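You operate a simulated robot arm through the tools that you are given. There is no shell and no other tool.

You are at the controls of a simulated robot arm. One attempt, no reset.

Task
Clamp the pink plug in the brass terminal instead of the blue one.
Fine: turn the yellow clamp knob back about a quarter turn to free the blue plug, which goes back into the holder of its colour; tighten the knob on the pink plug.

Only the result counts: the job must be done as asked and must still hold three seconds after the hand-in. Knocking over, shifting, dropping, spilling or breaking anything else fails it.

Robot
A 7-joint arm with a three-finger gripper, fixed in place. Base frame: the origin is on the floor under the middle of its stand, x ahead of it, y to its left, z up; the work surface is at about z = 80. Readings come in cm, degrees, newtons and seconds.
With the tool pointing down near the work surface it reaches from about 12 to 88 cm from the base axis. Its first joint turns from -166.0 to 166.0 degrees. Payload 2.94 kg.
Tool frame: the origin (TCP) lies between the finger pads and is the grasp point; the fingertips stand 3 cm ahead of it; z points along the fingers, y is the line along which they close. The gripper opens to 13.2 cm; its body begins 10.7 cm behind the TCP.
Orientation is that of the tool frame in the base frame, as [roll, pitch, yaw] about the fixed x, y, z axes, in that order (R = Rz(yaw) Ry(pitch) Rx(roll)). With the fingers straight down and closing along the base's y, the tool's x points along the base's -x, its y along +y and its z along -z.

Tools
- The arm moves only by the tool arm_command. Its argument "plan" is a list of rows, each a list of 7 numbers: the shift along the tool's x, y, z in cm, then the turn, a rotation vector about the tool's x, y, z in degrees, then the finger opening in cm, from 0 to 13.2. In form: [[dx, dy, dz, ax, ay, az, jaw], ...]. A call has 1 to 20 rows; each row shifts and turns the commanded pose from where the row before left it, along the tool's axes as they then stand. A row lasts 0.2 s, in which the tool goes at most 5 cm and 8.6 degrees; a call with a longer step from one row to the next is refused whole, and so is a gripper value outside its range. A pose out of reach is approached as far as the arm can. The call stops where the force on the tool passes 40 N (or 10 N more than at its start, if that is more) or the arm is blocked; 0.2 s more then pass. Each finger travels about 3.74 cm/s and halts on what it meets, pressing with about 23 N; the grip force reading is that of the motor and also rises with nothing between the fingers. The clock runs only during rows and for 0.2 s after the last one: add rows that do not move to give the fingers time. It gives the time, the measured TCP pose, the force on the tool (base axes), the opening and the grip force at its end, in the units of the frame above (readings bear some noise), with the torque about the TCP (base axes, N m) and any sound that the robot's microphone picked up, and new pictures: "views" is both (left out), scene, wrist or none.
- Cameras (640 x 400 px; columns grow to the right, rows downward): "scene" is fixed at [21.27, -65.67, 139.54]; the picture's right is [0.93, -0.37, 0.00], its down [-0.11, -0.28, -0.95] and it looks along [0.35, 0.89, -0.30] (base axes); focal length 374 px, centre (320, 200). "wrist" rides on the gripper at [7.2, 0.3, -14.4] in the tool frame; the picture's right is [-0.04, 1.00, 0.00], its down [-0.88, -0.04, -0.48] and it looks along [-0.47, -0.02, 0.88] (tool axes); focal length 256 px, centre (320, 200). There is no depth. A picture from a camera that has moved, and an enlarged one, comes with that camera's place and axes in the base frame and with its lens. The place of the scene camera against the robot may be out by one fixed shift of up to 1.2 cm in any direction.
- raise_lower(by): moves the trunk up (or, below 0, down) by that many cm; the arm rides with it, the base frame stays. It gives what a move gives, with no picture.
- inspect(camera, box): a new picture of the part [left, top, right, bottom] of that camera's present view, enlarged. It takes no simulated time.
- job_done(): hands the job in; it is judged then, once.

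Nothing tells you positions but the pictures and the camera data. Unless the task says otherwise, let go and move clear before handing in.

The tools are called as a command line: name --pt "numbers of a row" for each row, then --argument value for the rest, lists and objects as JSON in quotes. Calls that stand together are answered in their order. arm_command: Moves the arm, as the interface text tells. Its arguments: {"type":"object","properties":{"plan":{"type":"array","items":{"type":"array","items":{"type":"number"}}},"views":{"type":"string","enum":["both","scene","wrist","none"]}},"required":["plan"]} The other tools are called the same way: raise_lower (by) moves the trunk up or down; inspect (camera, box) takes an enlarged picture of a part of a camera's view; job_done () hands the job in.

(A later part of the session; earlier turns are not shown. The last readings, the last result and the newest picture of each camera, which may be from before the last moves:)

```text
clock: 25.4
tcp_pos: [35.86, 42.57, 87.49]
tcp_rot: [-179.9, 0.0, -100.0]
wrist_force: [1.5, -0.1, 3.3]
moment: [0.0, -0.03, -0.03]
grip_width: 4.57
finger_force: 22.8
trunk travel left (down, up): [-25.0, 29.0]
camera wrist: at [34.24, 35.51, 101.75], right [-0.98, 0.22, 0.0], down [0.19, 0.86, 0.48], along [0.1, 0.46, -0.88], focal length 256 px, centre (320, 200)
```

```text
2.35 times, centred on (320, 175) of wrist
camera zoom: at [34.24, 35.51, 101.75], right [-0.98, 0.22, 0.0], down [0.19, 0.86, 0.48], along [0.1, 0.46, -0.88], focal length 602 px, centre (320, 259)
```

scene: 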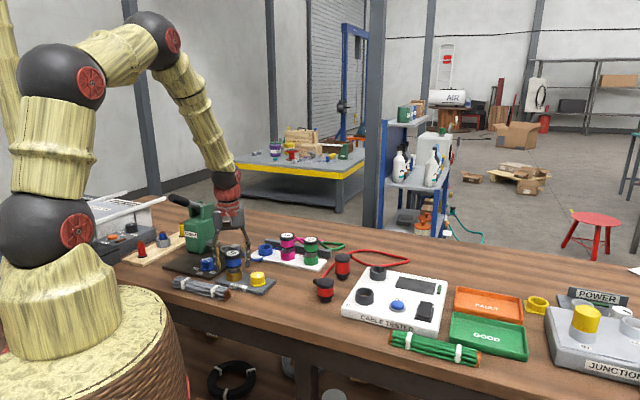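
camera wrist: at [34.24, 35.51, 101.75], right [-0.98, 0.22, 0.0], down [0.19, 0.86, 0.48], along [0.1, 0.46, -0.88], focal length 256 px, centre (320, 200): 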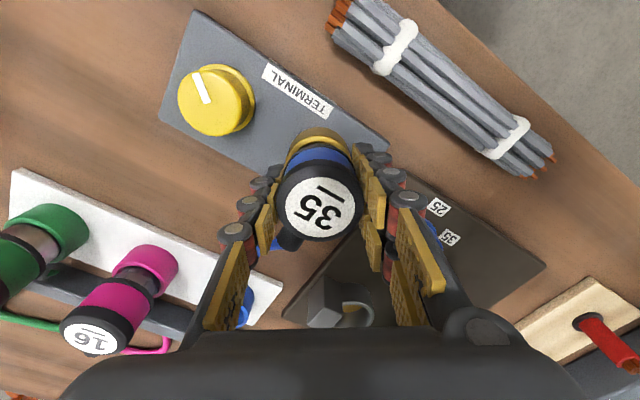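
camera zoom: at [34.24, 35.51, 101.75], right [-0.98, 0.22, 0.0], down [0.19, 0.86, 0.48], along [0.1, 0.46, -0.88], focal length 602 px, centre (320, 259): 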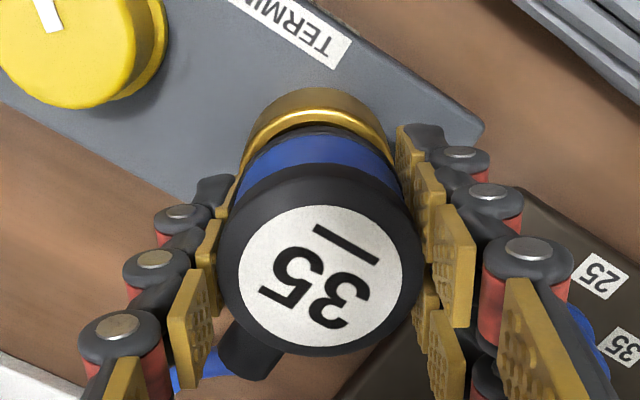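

The plug is gripped. I'll firm up the grip and lift slowly, checking whether it comes freely.

arm_command --pt "0 0 0 0 0 0 3.8" --pt "0 0 0 0 0 0 3.6" --pt "0 0 0 0 0 0 3.6" --views "none"

arm_command --pt "0 0 -0.3 0 0 0 3.6" --pt "0 0 -0.4 0 0 0 3.6" --pt "0 0 -0.5 0 0 0 3.6" --pt "0 0 0 0 0 0 3.6"

inspect --camera "scene" --box '[190, 200, 300, 300]'

```text
clock: 26.2
tcp_pos: [36.01, 42.61, 87.51]
tcp_rot: [179.9, 0.0, -99.9]
wrist_force: [1.1, 0.3, 4.5]
moment: [0.03, -0.02, -0.05]
grip_width: 4.58
finger_force: 22.7
trunk travel left (down, up): [-25.0, 29.0]
```

```text
clock: 27.2
tcp_pos: [35.87, 42.69, 88.66]
tcp_rot: [180.0, 0.1, -99.9]
wrist_force: [-0.8, 0.5, -0.7]
moment: [0.01, -0.03, -0.01]
grip_width: 4.58
finger_force: 22.8
trunk travel left (down, up): [-25.0, 29.0]
camera wrist: at [34.21, 35.57, 102.89], right [-0.98, 0.22, 0.0], down [0.19, 0.86, 0.48], along [0.1, 0.46, -0.88], focal length 256 px, centre (320, 200)
```

scene: 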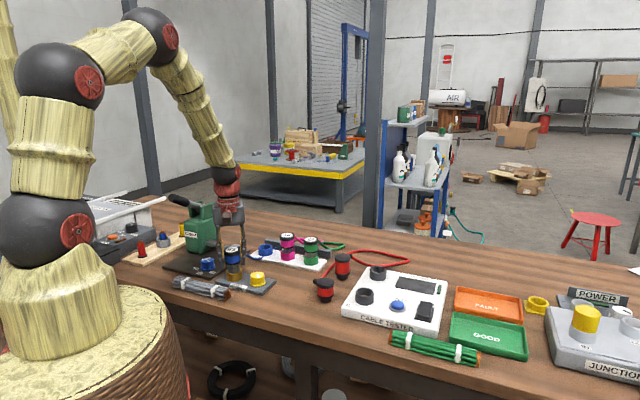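
wrist: 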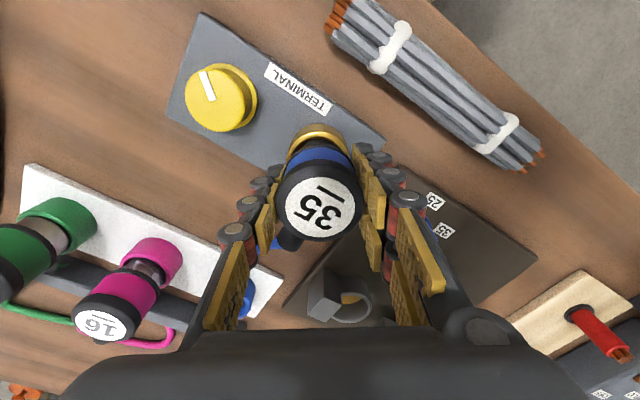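

```text
4.00 times, centred on (245, 250) of scene
camera zoom: at [21.27, -65.67, 139.54], right [0.93, -0.37, 0.0], down [-0.11, -0.28, -0.95], along [0.35, 0.89, -0.3], focal length 1498 px, centre (620, 0)
```

zoom: 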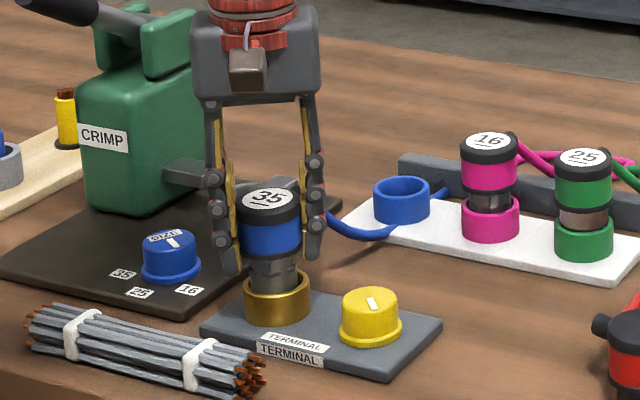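

The plug lifts freely with no load, so the clamp is open. I'll raise it clear and carry it to above the blue holder ring.

arm_command --pt "0 0 -1.5 0 0 0 3.6" --pt "0 0 -2.5 0 0 0 3.6" --pt "0 0 -2.5 0 0 0 3.6" --pt "0 0 -2.0 0 0 0 3.6" --pt "-2.5 -1.708 0 0 0 0 3.6" --pt "-3.4 -2.323 0 0 0 0 3.6" --pt "-3.4 -2.323 0 0 0 0 3.6" --pt "-3.4 -2.323 0 0 0 0 3.6" --pt "-2.0 -1.367 0 0 0 0 3.6" --pt "-1.07 -0.732 0 0 0 0 3.6" --pt "0 0 0 0 0 0 3.6" --pt "0 0 0 0 0 0 3.6"

inspect --camera "scene" --box '[200, 190, 320, 290]'

inspect --camera "wrist" --box '[200, 60, 440, 260]'

```text
clock: 29.8
tcp_pos: [49.36, 56.24, 97.25]
tcp_rot: [179.9, 0.0, -100.0]
wrist_force: [-0.5, -0.4, -1.1]
moment: [0.01, 0.01, -0.01]
grip_width: 4.56
finger_force: 22.9
trunk travel left (down, up): [-25.0, 29.0]
camera wrist: at [47.73, 49.3, 111.57], right [-0.98, 0.22, 0.0], down [0.19, 0.86, 0.48], along [0.1, 0.46, -0.88], focal length 256 px, centre (320, 200)
```

scene: 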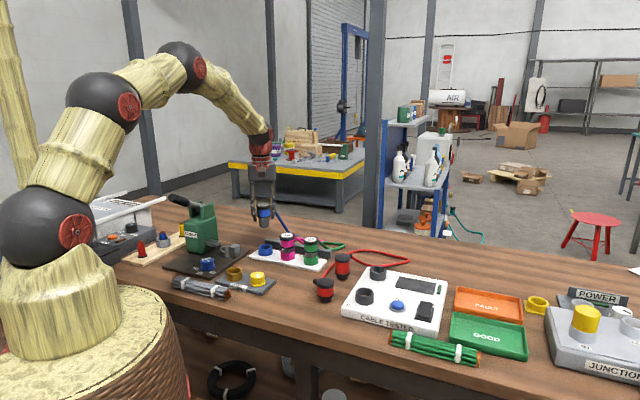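
wrist: 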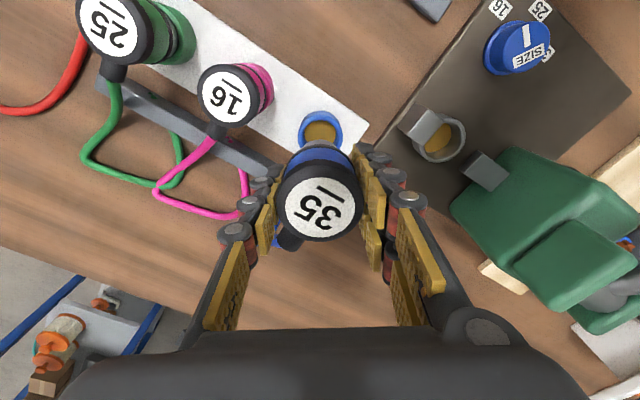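

```text
4.00 times, centred on (260, 240) of scene
camera zoom: at [21.27, -65.67, 139.54], right [0.93, -0.37, 0.0], down [-0.11, -0.28, -0.95], along [0.35, 0.89, -0.3], focal length 1498 px, centre (560, 40)
```

zoom: 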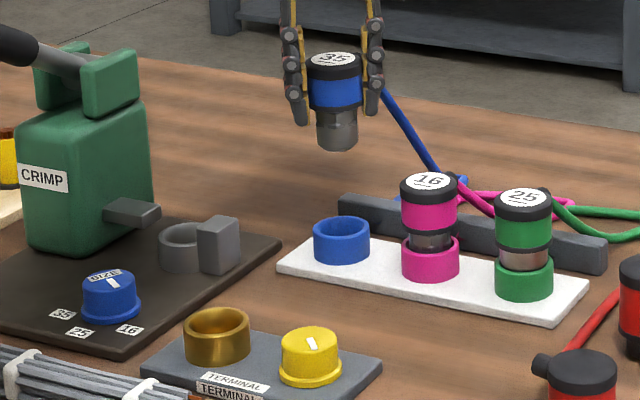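

```text
2.00 times, centred on (320, 160) of wrist
camera zoom: at [47.73, 49.3, 111.57], right [-0.98, 0.22, 0.0], down [0.19, 0.86, 0.48], along [0.1, 0.46, -0.88], focal length 512 px, centre (320, 280)
```

zoom: 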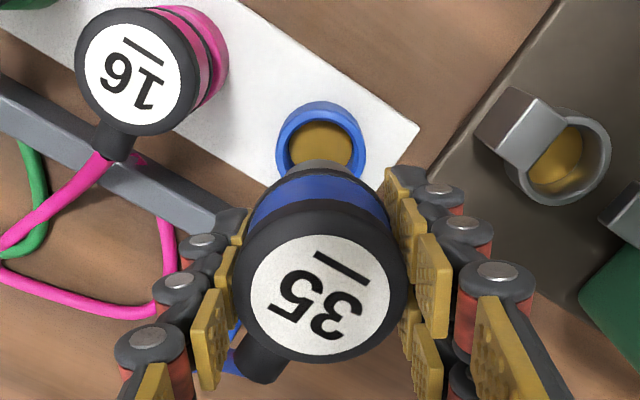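

The plug hangs above the ring. I'll take a few still readings to average the position noise before lowering.

arm_command --pt "0 0 2.0 0 0 0 3.6" --pt "0 0 0 0 0 0 3.6" --views "none"

arm_command --pt "0 0 2.0 0 0 0 3.6" --pt "0 0 0 0 0 0 3.6" --views "none"

arm_command --pt "0 0 2.0 0 0 0 3.6" --pt "0 0 0.5 0 0 0 3.6" --pt "0 0 0 0 0 0 3.6"

inspect --camera "scene" --box '[230, 220, 310, 280]'

inspect --camera "wrist" --box '[240, 90, 400, 210]'

```text
clock: 30.4
tcp_pos: [49.51, 56.35, 95.31]
tcp_rot: [179.9, 0.0, -100.0]
wrist_force: [0.3, -0.1, -0.9]
moment: [-0.04, 0.03, 0.01]
grip_width: 4.57
finger_force: 23.2
trunk travel left (down, up): [-25.0, 29.0]
```

```text
clock: 31.0
tcp_pos: [49.52, 56.36, 93.21]
tcp_rot: [180.0, 0.0, -100.0]
wrist_force: [0.6, 0.1, -2.1]
moment: [-0.01, 0.0, 0.0]
grip_width: 4.58
finger_force: 23.0
trunk travel left (down, up): [-25.0, 29.0]
```

```text
clock: 31.8
tcp_pos: [49.36, 56.45, 90.54]
tcp_rot: [179.9, 0.0, -99.9]
wrist_force: [0.2, -0.4, -0.7]
moment: [0.03, -0.01, -0.04]
grip_width: 4.57
finger_force: 23.2
trunk travel left (down, up): [-25.0, 29.0]
camera wrist: at [47.65, 49.38, 104.92], right [-0.98, 0.22, 0.0], down [0.19, 0.86, 0.48], along [0.1, 0.46, -0.88], focal length 256 px, centre (320, 200)
```

scene: 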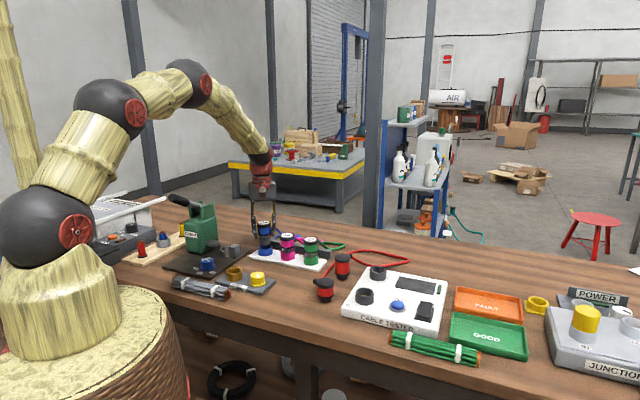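
wrist: 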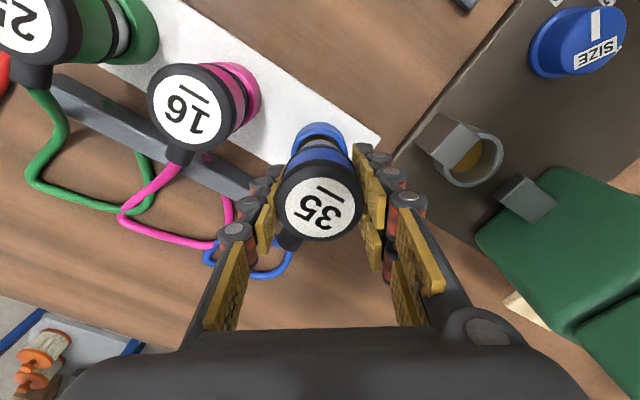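

```text
6.67 times, centred on (270, 250) of scene
camera zoom: at [21.27, -65.67, 139.54], right [0.93, -0.37, 0.0], down [-0.11, -0.28, -0.95], along [0.35, 0.89, -0.3], focal length 2496 px, centre (653, -133)
```

zoom: 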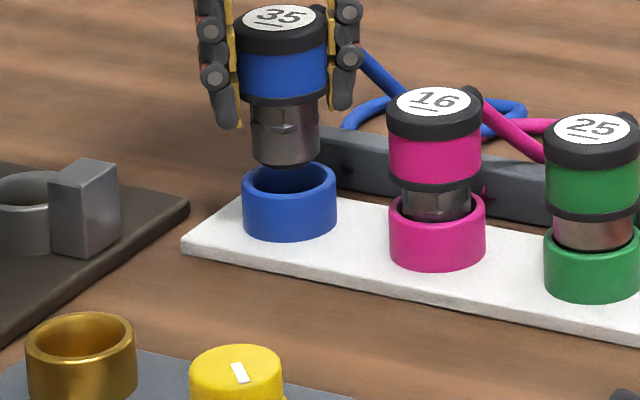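

```text
3.33 times, centred on (320, 150) of wrist
camera zoom: at [47.65, 49.38, 104.92], right [-0.98, 0.22, 0.0], down [0.19, 0.86, 0.48], along [0.1, 0.46, -0.88], focal length 853 px, centre (320, 367)
```

zoom: 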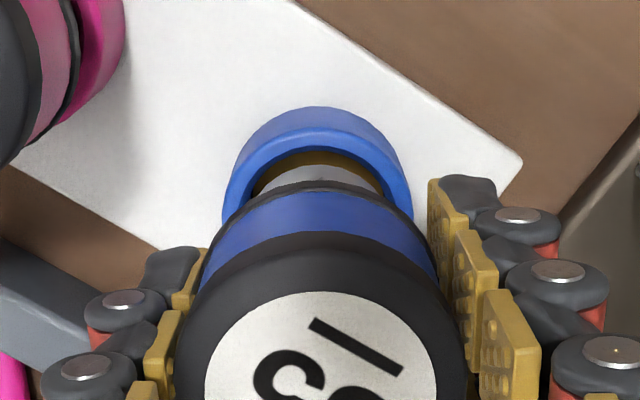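

The pin is just above the ring and aligned to within about 1–2 mm, with roughly 4 mm radial clearance. I'll apply a tiny correction and lower so the pin starts entering the ring.

arm_command --pt "-0.09 -0.06 0.5 0 0 0 3.6" --pt "0 0 0.5 0 0 0 3.6" --pt "0 0 0.4 0 0 0 3.6" --pt "0 0 0.3 0 0 0 3.6" --pt "0 0 0 0 0 0 3.6"

inspect --camera "scene" --box '[230, 220, 310, 280]'

inspect --camera "wrist" --box '[240, 90, 400, 210]'

```text
clock: 33.0
tcp_pos: [49.48, 56.48, 89.1]
tcp_rot: [180.0, 0.2, -99.9]
wrist_force: [0.4, 3.7, 4.7]
moment: [0.1, 0.01, 0.01]
grip_width: 4.55
finger_force: 22.6
trunk travel left (down, up): [-25.0, 29.0]
camera wrist: at [47.72, 49.44, 103.32], right [-0.98, 0.22, 0.0], down [0.19, 0.86, 0.48], along [0.1, 0.47, -0.88], focal length 256 px, centre (320, 200)
```

scene: 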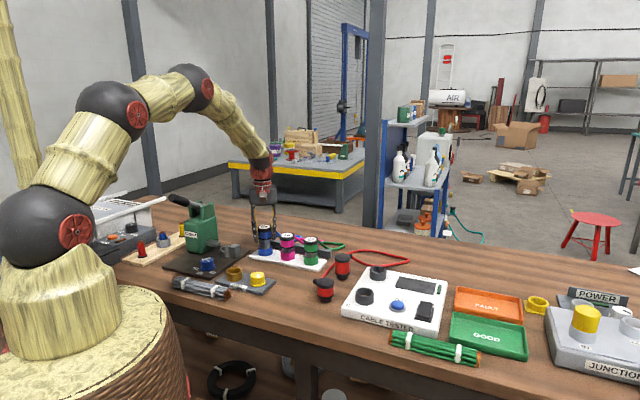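
wrist: 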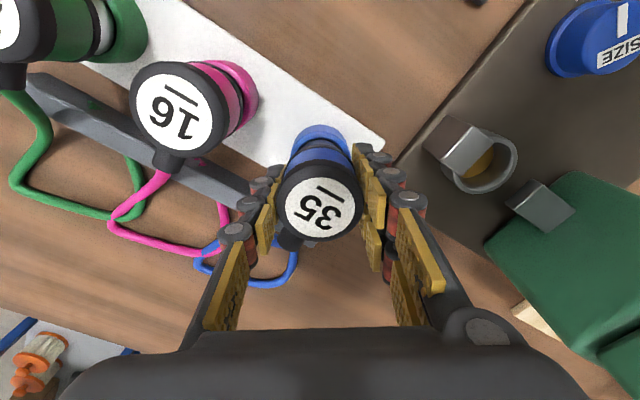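

```text
6.67 times, centred on (270, 250) of scene
camera zoom: at [21.27, -65.67, 139.54], right [0.93, -0.37, 0.0], down [-0.11, -0.28, -0.95], along [0.35, 0.89, -0.3], focal length 2496 px, centre (653, -133)
```

zoom: 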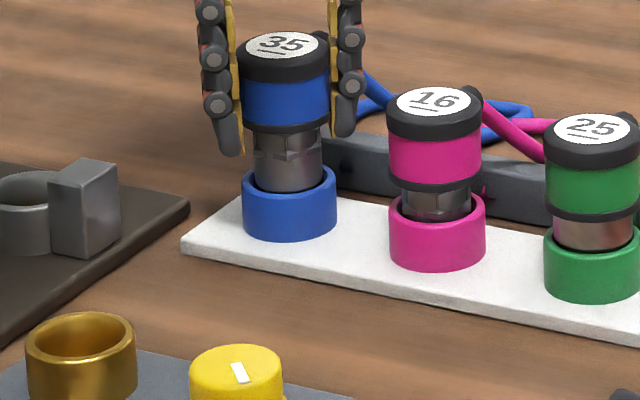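

```text
3.33 times, centred on (320, 150) of wrist
camera zoom: at [47.72, 49.44, 103.32], right [-0.98, 0.22, 0.0], down [0.19, 0.86, 0.48], along [0.1, 0.47, -0.88], focal length 853 px, centre (320, 367)
```

zoom: 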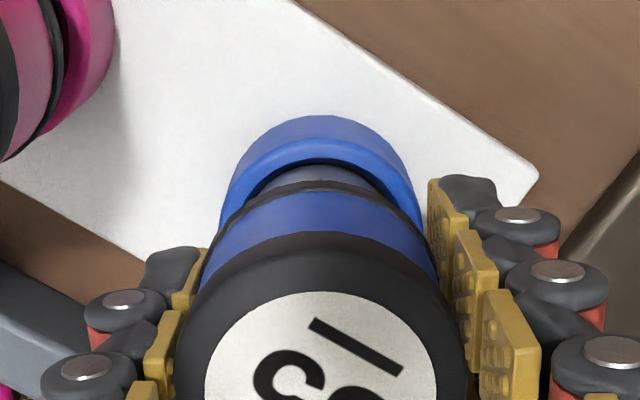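

There's light contact: the ring pushes the plug toward +y, so the pin is slightly off toward -y. I'll lift a hair, shift +y about 0.15 cm and lower gently.

arm_command --pt "0 0 -0.3 0 0 0 3.6" --pt "-0.15 0.02 0 0 0 0 3.6" --pt "0 0 0.2 0 0 0 3.6" --pt "0 0 0.2 0 0 0 3.6" --pt "0 0 0 0 0 0 3.6" --views "none"

```text
clock: 34.2
tcp_pos: [49.5, 56.56, 88.85]
tcp_rot: [-180.0, 0.0, -100.0]
wrist_force: [-0.1, 2.0, -1.4]
moment: [0.13, 0.01, -0.01]
grip_width: 4.57
finger_force: 23.4
trunk travel left (down, up): [-25.0, 29.0]
```

Contact dropped. I'll continue lowering in small steps.

arm_command --pt "-0.05 0 0.2 0 0 0 3.6" --pt "0 0 0.2 0 0 0 3.6" --pt "0 0 0.2 0 0 0 3.6" --pt "0 0 0 0 0 0 3.6"

inspect --camera "scene" --box '[230, 220, 310, 280]'

inspect --camera "wrist" --box '[240, 90, 400, 210]'

```text
clock: 35.2
tcp_pos: [49.44, 56.63, 88.23]
tcp_rot: [180.0, -0.1, -100.0]
wrist_force: [-0.2, 0.5, -2.2]
moment: [0.01, 0.01, 0.0]
grip_width: 4.57
finger_force: 22.8
trunk travel left (down, up): [-25.0, 29.0]
camera wrist: at [47.72, 49.57, 102.51], right [-0.98, 0.22, 0.0], down [0.19, 0.86, 0.48], along [0.1, 0.46, -0.88], focal length 256 px, centre (320, 200)
```

scene: 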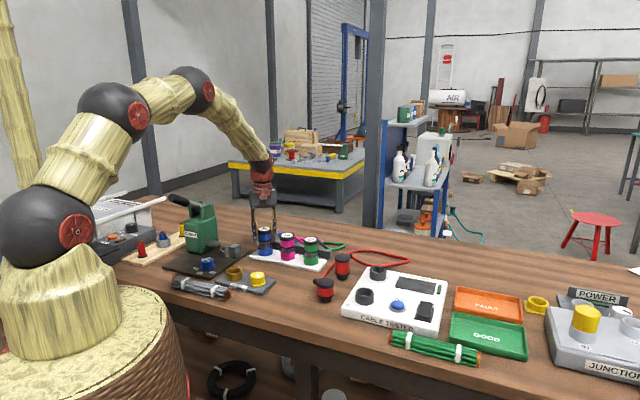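
wrist: 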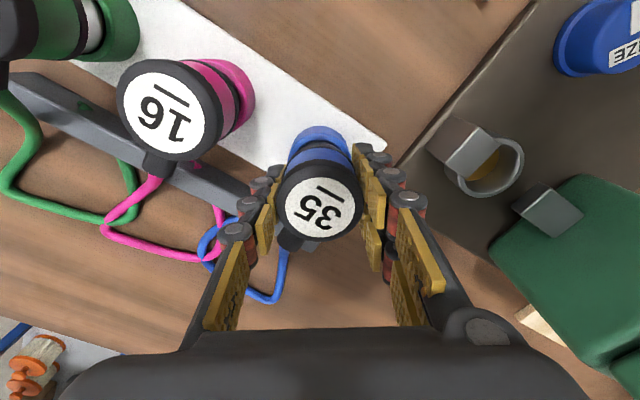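

```text
6.67 times, centred on (270, 250) of scene
camera zoom: at [21.27, -65.67, 139.54], right [0.93, -0.37, 0.0], down [-0.11, -0.28, -0.95], along [0.35, 0.89, -0.3], focal length 2496 px, centre (653, -133)
```

zoom: 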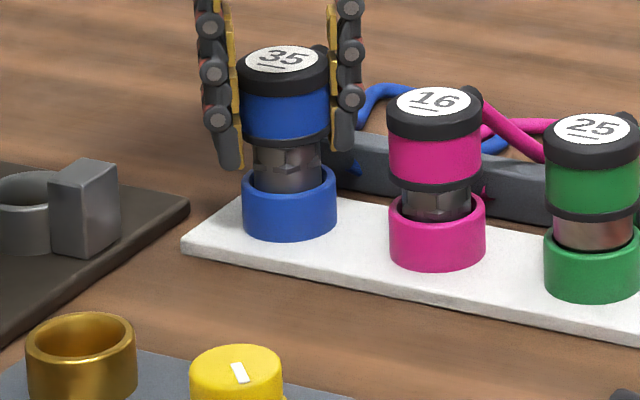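

```text
3.33 times, centred on (320, 150) of wrist
camera zoom: at [47.72, 49.57, 102.51], right [-0.98, 0.22, 0.0], down [0.19, 0.86, 0.48], along [0.1, 0.46, -0.88], focal length 853 px, centre (320, 367)
```

zoom: 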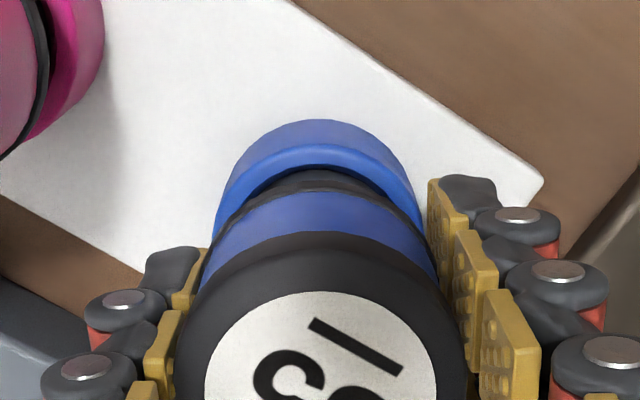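

The pin is inside the ring, aligned, with no resistance. Comparing with the seated pink plug, it needs about 1 cm more.

arm_command --pt "0 0 0.2 0 0 0 3.6" --pt "0 0 0.2 0 0 0 3.6" --pt "0 0 0.2 0 0 0 3.6" --pt "0 0 0.2 0 0 0 3.6" --pt "0 0 0 0 0 0 3.6"

inspect --camera "scene" --box '[230, 220, 310, 280]'

```text
clock: 36.4
tcp_pos: [49.28, 56.58, 87.41]
tcp_rot: [179.9, 0.0, -99.9]
wrist_force: [1.2, 0.5, -0.4]
moment: [0.02, -0.03, -0.02]
grip_width: 4.56
finger_force: 22.7
trunk travel left (down, up): [-25.0, 29.0]
camera wrist: at [47.67, 49.56, 101.73], right [-0.98, 0.22, 0.0], down [0.19, 0.86, 0.48], along [0.1, 0.46, -0.88], focal length 256 px, centre (320, 200)
```

scene: 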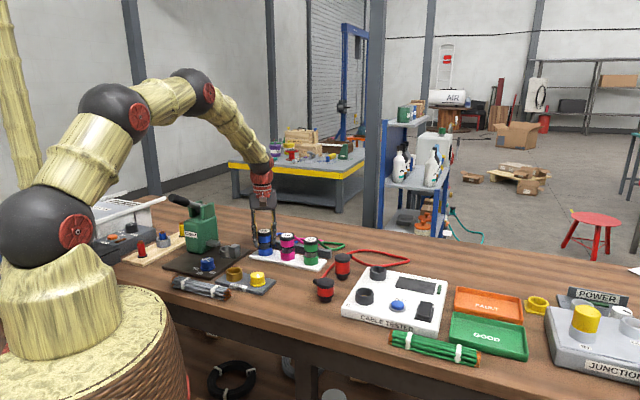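
wrist: 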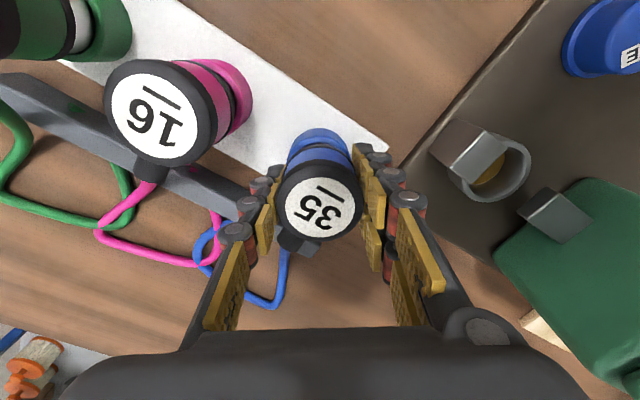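

```text
6.67 times, centred on (270, 250) of scene
camera zoom: at [21.27, -65.67, 139.54], right [0.93, -0.37, 0.0], down [-0.11, -0.28, -0.95], along [0.35, 0.89, -0.3], focal length 2496 px, centre (653, -133)
```

zoom: 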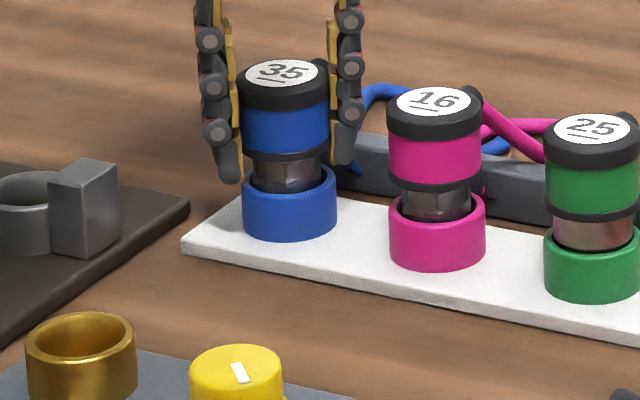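

Nearly seated. I'll lower the last millimetres until it bottoms out.

arm_command --pt "0 0 0.1 0 0 0 3.6" --pt "0 0 0.1 0 0 0 3.6" --pt "0 0 0 0 0 0 3.6" --views "none"

```text
clock: 37.2
tcp_pos: [49.37, 56.78, 87.37]
tcp_rot: [179.9, 0.0, -100.0]
wrist_force: [-0.2, -1.3, 1.5]
moment: [-0.06, 0.01, 0.0]
grip_width: 4.58
finger_force: 23.1
trunk travel left (down, up): [-25.0, 29.0]
```

arm_command --pt "0 0 0.1 0 0 0 3.6" --pt "0 0 0.1 0 0 0 3.6" --pt "0 0 0 0 0 0 3.6" --views "scene"

inspect --camera "scene" --box '[230, 220, 310, 280]'

```text
clock: 38.0
tcp_pos: [49.44, 56.69, 87.22]
tcp_rot: [-179.9, 0.1, -99.9]
wrist_force: [-3.5, -2.4, 14.1]
moment: [-0.16, 0.32, -0.01]
grip_width: 4.56
finger_force: 23.2
trunk travel left (down, up): [-25.0, 29.0]
```

scene: 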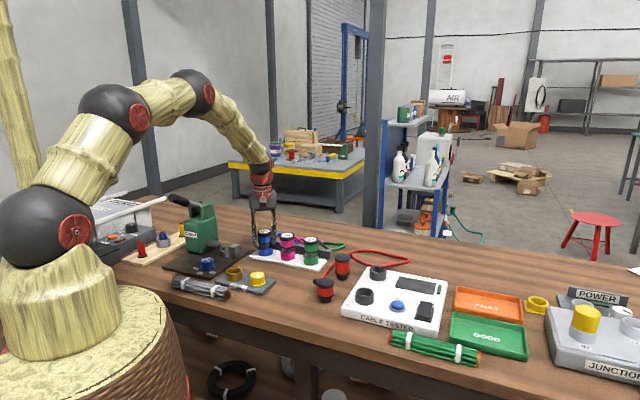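

```text
6.67 times, centred on (270, 250) of scene
camera zoom: at [21.27, -65.67, 139.54], right [0.93, -0.37, 0.0], down [-0.11, -0.28, -0.95], along [0.35, 0.89, -0.3], focal length 2496 px, centre (653, -133)
```

zoom: 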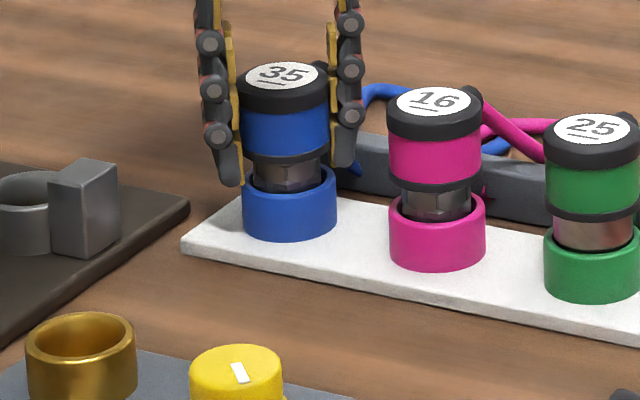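

It bottomed out at z≈87.2, so the blue plug is seated in its holder. I'll relax the downforce, open and rise.

arm_command --pt "0 0 -0.1 0 0 0 3.6" --pt "0 0 0 0 0 0 4.6" --pt "0 0 0 0 0 0 5.5" --pt "0 0 0 0 0 0 6.5" --pt "0 0 0 0 0 0 7.2" --pt "0 0 0 0 0 0 7.2"

inspect --camera "wrist" --box '[200, 90, 440, 260]'

inspect --camera "scene" --box '[230, 220, 310, 280]'

```text
clock: 39.4
tcp_pos: [49.52, 56.65, 87.22]
tcp_rot: [-180.0, 0.0, -100.1]
wrist_force: [0.0, -0.2, -1.4]
moment: [0.01, -0.05, -0.01]
grip_width: 7.21
finger_force: 0.1
trunk travel left (down, up): [-25.0, 29.0]
camera wrist: at [47.74, 49.6, 101.47], right [-0.98, 0.22, 0.0], down [0.19, 0.86, 0.48], along [0.1, 0.46, -0.88], focal length 256 px, centre (320, 200)
```

scene: 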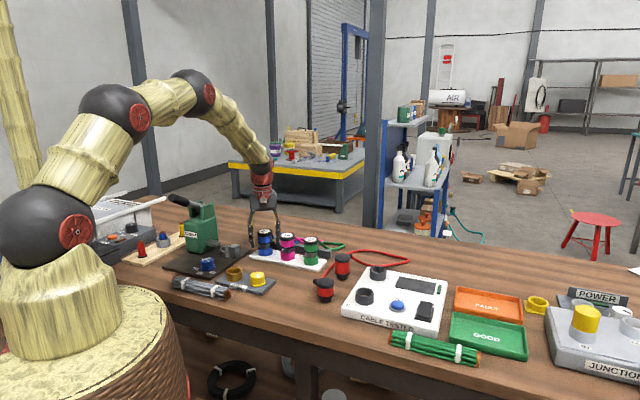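
wrist: 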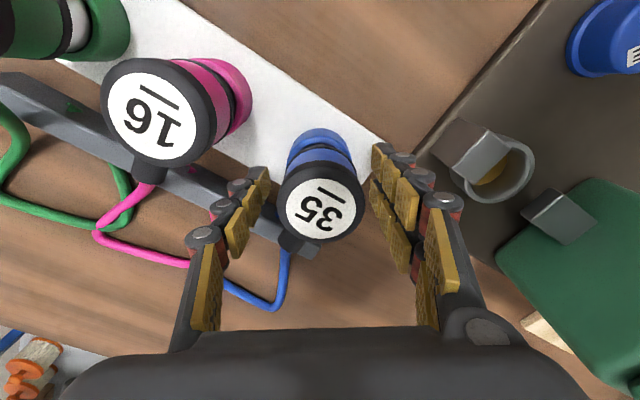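

```text
2.35 times, centred on (320, 175) of wrist
camera zoom: at [47.74, 49.6, 101.47], right [-0.98, 0.22, 0.0], down [0.19, 0.86, 0.48], along [0.1, 0.46, -0.88], focal length 602 px, centre (320, 259)
```

zoom: 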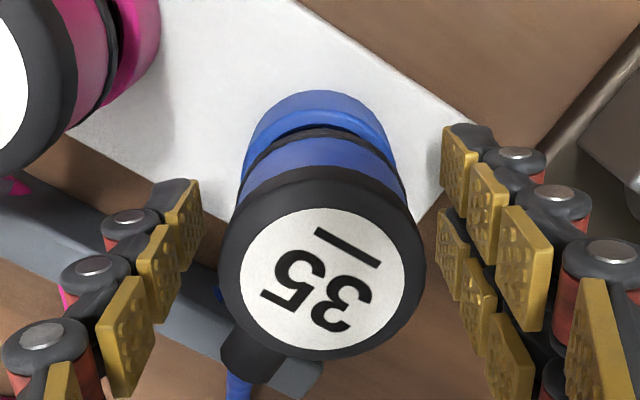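

```text
6.67 times, centred on (270, 250) of scene
camera zoom: at [21.27, -65.67, 139.54], right [0.93, -0.37, 0.0], down [-0.11, -0.28, -0.95], along [0.35, 0.89, -0.3], focal length 2496 px, centre (653, -133)
```

zoom: 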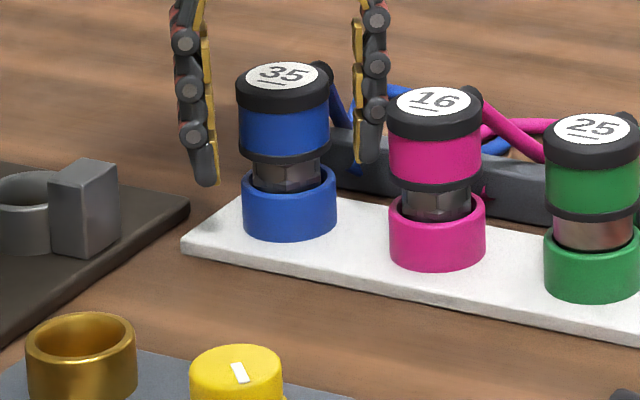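

The blue plug is now seated in its blue holder and released. Next I'll rise, move over the pink plug and rotate 10° so the thumb sits between the cable stub and the green plug.

arm_command --pt "0 0 -1.5 0 0 0 7.2" --pt "0 0 -3 0 0 0 7.2" --pt "0 0 -3.3 0 0 0 7.2" --pt "0 0 -3 0 0 0 7.2" --pt "2.63 -3.64 0 0 0 0 7.2" --pt "2.63 -3.64 0 0 0 0 7.2" --pt "0 0 0 0 0 -5 7.2" --pt "0 0 0 0 0 -5 7.2" --pt "0 0 0 0 0 0 7.2" --pt "0 0 0 0 0 0 7.2"

inspect --camera "wrist" --box '[220, 90, 420, 215]'

inspect --camera "scene" --box '[230, 190, 340, 280]'

```text
clock: 41.6
tcp_pos: [55.72, 50.09, 98.03]
tcp_rot: [-179.9, 0.1, -90.0]
wrist_force: [0.0, 0.2, 0.6]
moment: [-0.02, -0.02, 0.02]
grip_width: 7.19
finger_force: 0.0
trunk travel left (down, up): [-25.0, 29.0]
camera wrist: at [55.19, 42.85, 112.31], right [-1.0, 0.04, 0.0], down [0.04, 0.88, 0.48], along [0.02, 0.47, -0.88], focal length 256 px, centre (320, 200)
```

scene: 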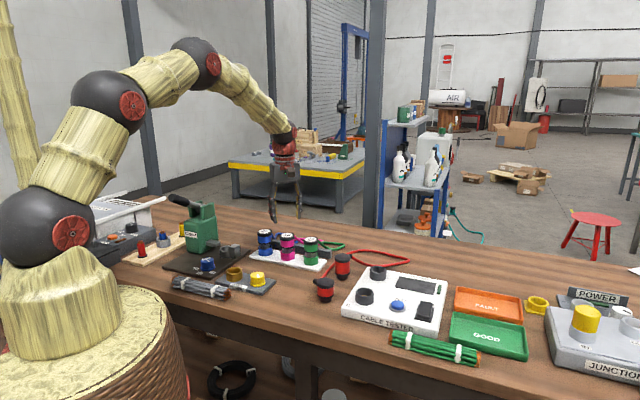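
wrist: 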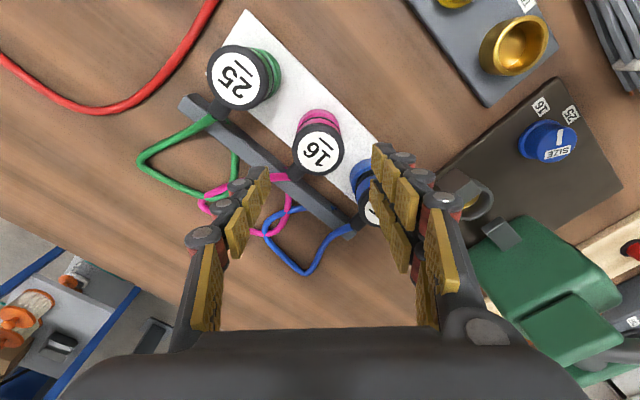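

```text
3.20 times, centred on (320, 152) of wrist
camera zoom: at [55.19, 42.85, 112.31], right [-1.0, 0.04, 0.0], down [0.04, 0.88, 0.48], along [0.02, 0.47, -0.88], focal length 819 px, centre (320, 352)
```

zoom: 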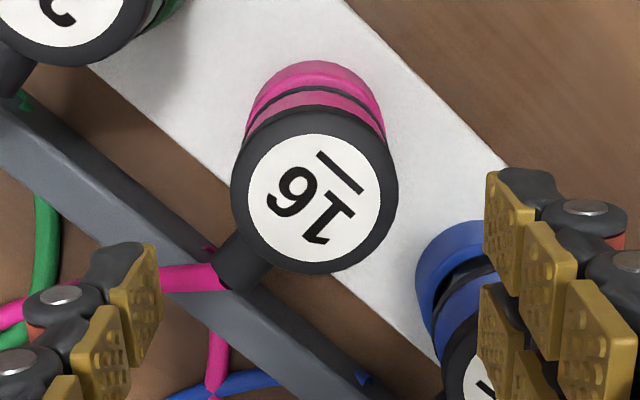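

```text
4.44 times, centred on (285, 235) of scene
camera zoom: at [21.27, -65.67, 139.54], right [0.93, -0.37, 0.0], down [-0.11, -0.28, -0.95], along [0.35, 0.89, -0.3], focal length 1664 px, centre (476, 44)
```

zoom: 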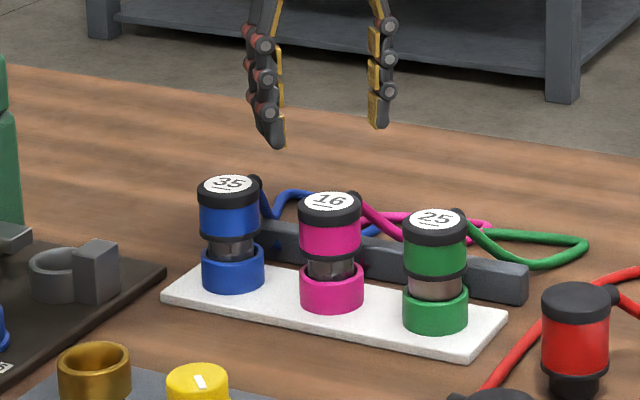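

The pink plug is at about (55.67, 50.29), with its stub at about 42°. I'll centre over it, rotate 7° back for more stub clearance and descend to grasp height.

arm_command --pt "-0.2 0.05 0 0 0 7 7.2" --pt "0 0 3 0 0 0 7.2" --pt "0 0 3 0 0 0 7.2" --pt "0 0 2 0 0 0 7.2" --pt "0 0 0 0 0 0 7.2"

inspect --camera "wrist" --box '[200, 90, 440, 260]'

inspect --camera "scene" --box '[230, 190, 340, 280]'

```text
clock: 42.8
tcp_pos: [55.55, 50.44, 89.91]
tcp_rot: [180.0, 0.1, -96.9]
wrist_force: [-0.8, -0.6, 0.7]
moment: [0.02, -0.04, 0.02]
grip_width: 7.21
finger_force: 0.1
trunk travel left (down, up): [-25.0, 29.0]
camera wrist: at [54.3, 43.26, 104.16], right [-0.99, 0.16, 0.0], down [0.14, 0.87, 0.48], along [0.08, 0.47, -0.88], focal length 256 px, centre (320, 200)
```

scene: 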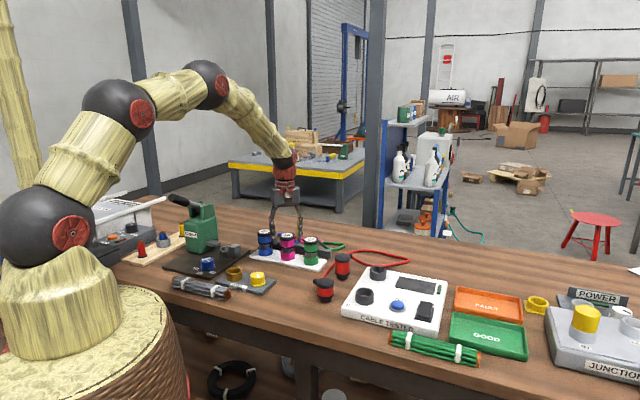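
wrist: 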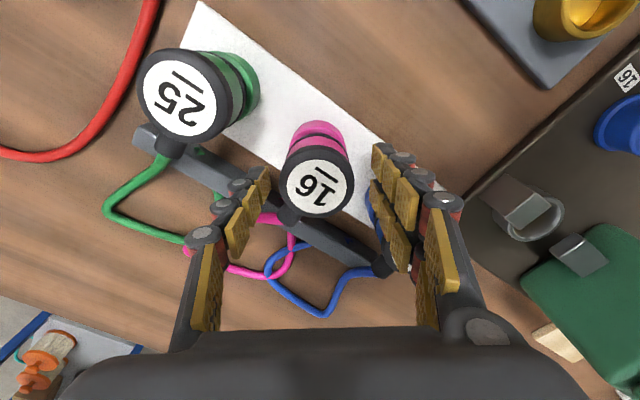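

```text
2.35 times, centred on (320, 175) of wrist
camera zoom: at [54.3, 43.26, 104.16], right [-0.99, 0.16, 0.0], down [0.14, 0.87, 0.48], along [0.08, 0.47, -0.88], focal length 602 px, centre (320, 259)
```

zoom: 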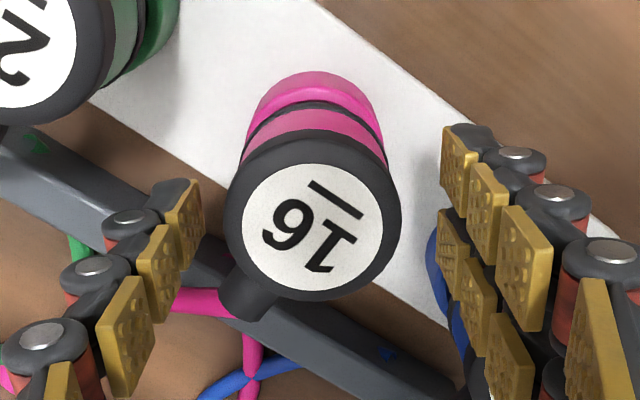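

```text
4.44 times, centred on (285, 235) of scene
camera zoom: at [21.27, -65.67, 139.54], right [0.93, -0.37, 0.0], down [-0.11, -0.28, -0.95], along [0.35, 0.89, -0.3], focal length 1664 px, centre (476, 44)
```

zoom: 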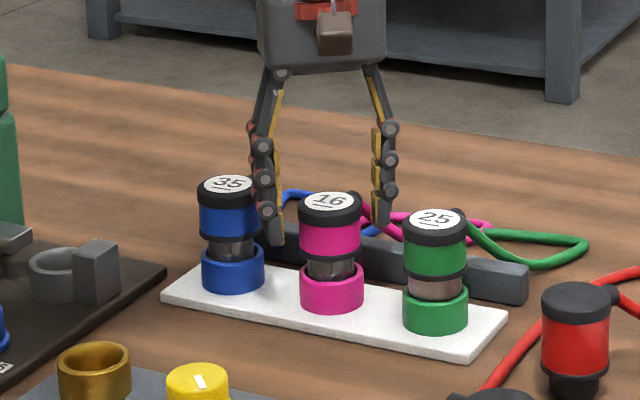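

arm_command --pt "0 -0.18 1.2 0 0 0 7.2" --pt "0 0 0.8 0 0 0 7.2" --pt "0 0 0.4 0 0 0 7.2" --pt "0 0 0 0 0 0 7.2"

inspect --camera "wrist" --box '[200, 90, 440, 260]'

inspect --camera "scene" --box '[230, 190, 340, 280]'

```text
clock: 43.8
tcp_pos: [55.89, 50.33, 87.69]
tcp_rot: [180.0, 0.0, -97.1]
wrist_force: [-0.3, -0.2, 0.0]
moment: [0.0, 0.0, -0.01]
grip_width: 7.18
finger_force: 0.1
trunk travel left (down, up): [-25.0, 29.0]
camera wrist: at [54.5, 43.16, 101.85], right [-0.99, 0.16, 0.0], down [0.14, 0.87, 0.48], along [0.08, 0.47, -0.88], focal length 256 px, centre (320, 200)
```

scene: 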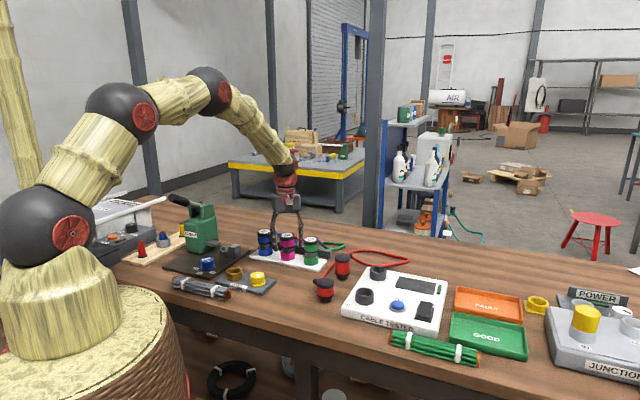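
wrist: 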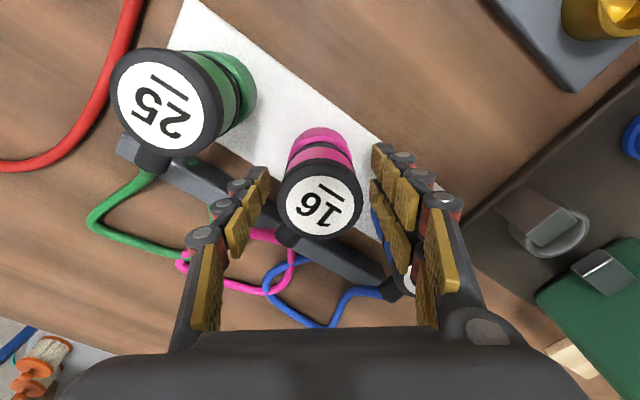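

```text
2.35 times, centred on (320, 175) of wrist
camera zoom: at [54.5, 43.16, 101.85], right [-0.99, 0.16, 0.0], down [0.14, 0.87, 0.48], along [0.08, 0.47, -0.88], focal length 602 px, centre (320, 259)
```

zoom: 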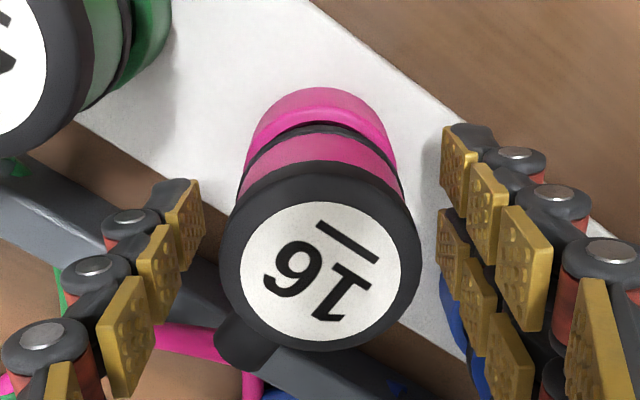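

```text
4.44 times, centred on (285, 235) of scene
camera zoom: at [21.27, -65.67, 139.54], right [0.93, -0.37, 0.0], down [-0.11, -0.28, -0.95], along [0.35, 0.89, -0.3], focal length 1664 px, centre (476, 44)
```

zoom: 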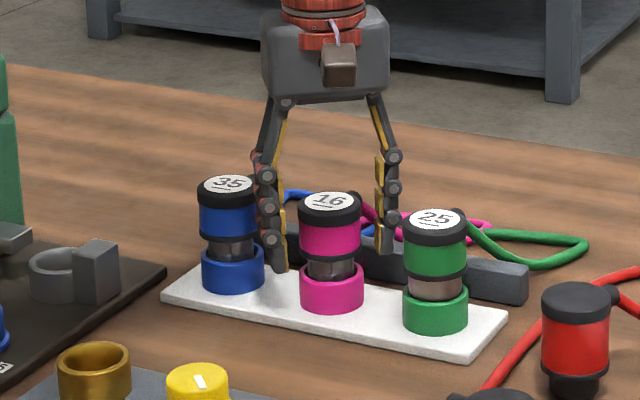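

The fingers are centred on the pink plug and clear of blue and green. Closing.

arm_command --pt "0 0 0.1 0 0 0 6.5" --pt "0 0 0 0 0 0 5.6" --pt "0 0 0 0 0 0 5.0" --pt "0 0 0 0 0 0 4.5" --pt "0 0 0 0 0 0 3.6" --pt "0 0 0 0 0 0 3.6" --pt "0 0 0 0 0 0 3.6" --views "wrist"

inspect --camera "wrist" --box '[200, 90, 440, 260]'

```text
clock: 45.4
tcp_pos: [55.83, 50.36, 87.53]
tcp_rot: [-180.0, -0.1, -97.0]
wrist_force: [0.0, 0.4, -0.2]
moment: [-0.02, 0.05, 0.01]
grip_width: 4.57
finger_force: 22.8
trunk travel left (down, up): [-25.0, 29.0]
camera wrist: at [54.48, 43.18, 101.74], right [-0.99, 0.16, 0.0], down [0.14, 0.87, 0.48], along [0.08, 0.47, -0.88], focal length 256 px, centre (320, 200)
```

wrist: 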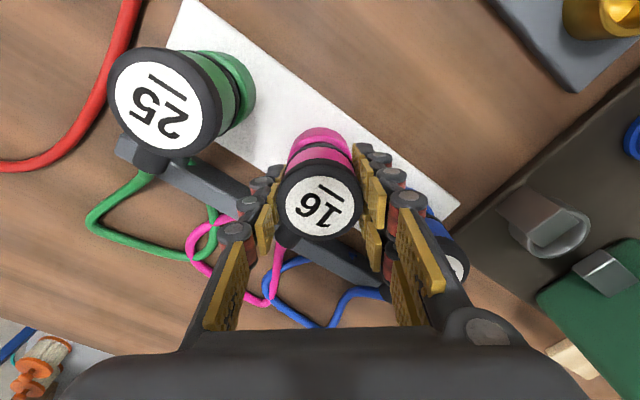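

```text
2.35 times, centred on (320, 175) of wrist
camera zoom: at [54.48, 43.18, 101.74], right [-0.99, 0.16, 0.0], down [0.14, 0.87, 0.48], along [0.08, 0.47, -0.88], focal length 602 px, centre (320, 259)
```

zoom: 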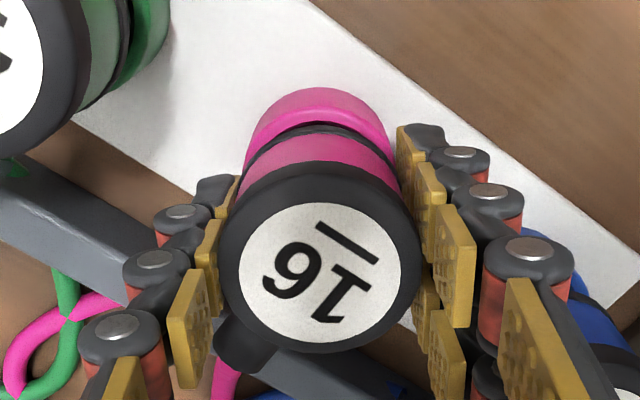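

Gripped with essentially no side load. I'll lift a little and check.

arm_command --pt "0 0 -0.3 0 0 0 3.6" --pt "0 0 -0.5 0 0 0 3.6" --pt "0 0 -0.7 0 0 0 3.6" --pt "0 0 -1.0 0 0 0 3.6" --pt "0 0 -1.0 0 0 0 3.6" --pt "0 0 0 0 0 0 3.6"

inspect --camera "scene" --box '[230, 190, 340, 280]'

```text
clock: 46.8
tcp_pos: [55.82, 50.2, 91.05]
tcp_rot: [180.0, -0.1, -97.0]
wrist_force: [-0.3, -0.2, -1.0]
moment: [0.01, 0.03, -0.02]
grip_width: 4.6
finger_force: 22.7
trunk travel left (down, up): [-25.0, 29.0]
camera wrist: at [54.45, 43.24, 105.3], right [-0.99, 0.16, 0.0], down [0.14, 0.87, 0.47], along [0.08, 0.47, -0.88], focal length 256 px, centre (320, 200)
```

scene: 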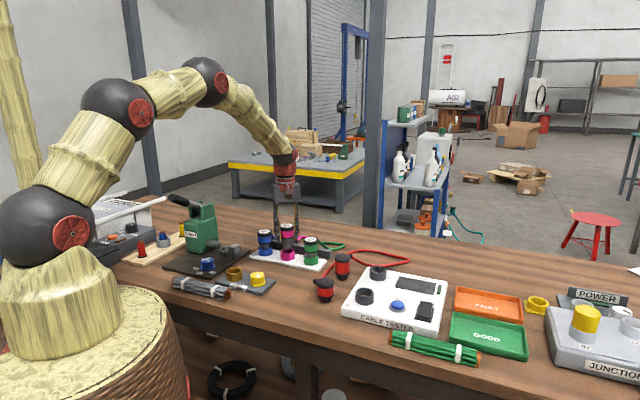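
wrist: 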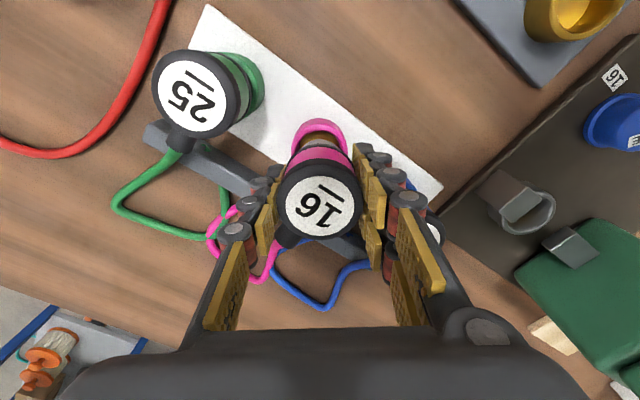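

```text
4.44 times, centred on (285, 235) of scene
camera zoom: at [21.27, -65.67, 139.54], right [0.93, -0.37, 0.0], down [-0.11, -0.28, -0.95], along [0.35, 0.89, -0.3], focal length 1664 px, centre (476, 44)
```

zoom: 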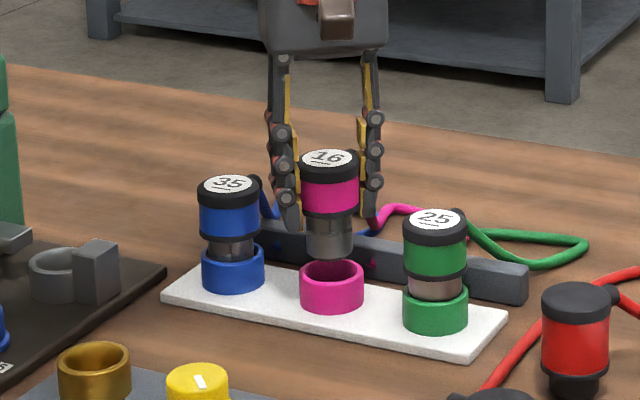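

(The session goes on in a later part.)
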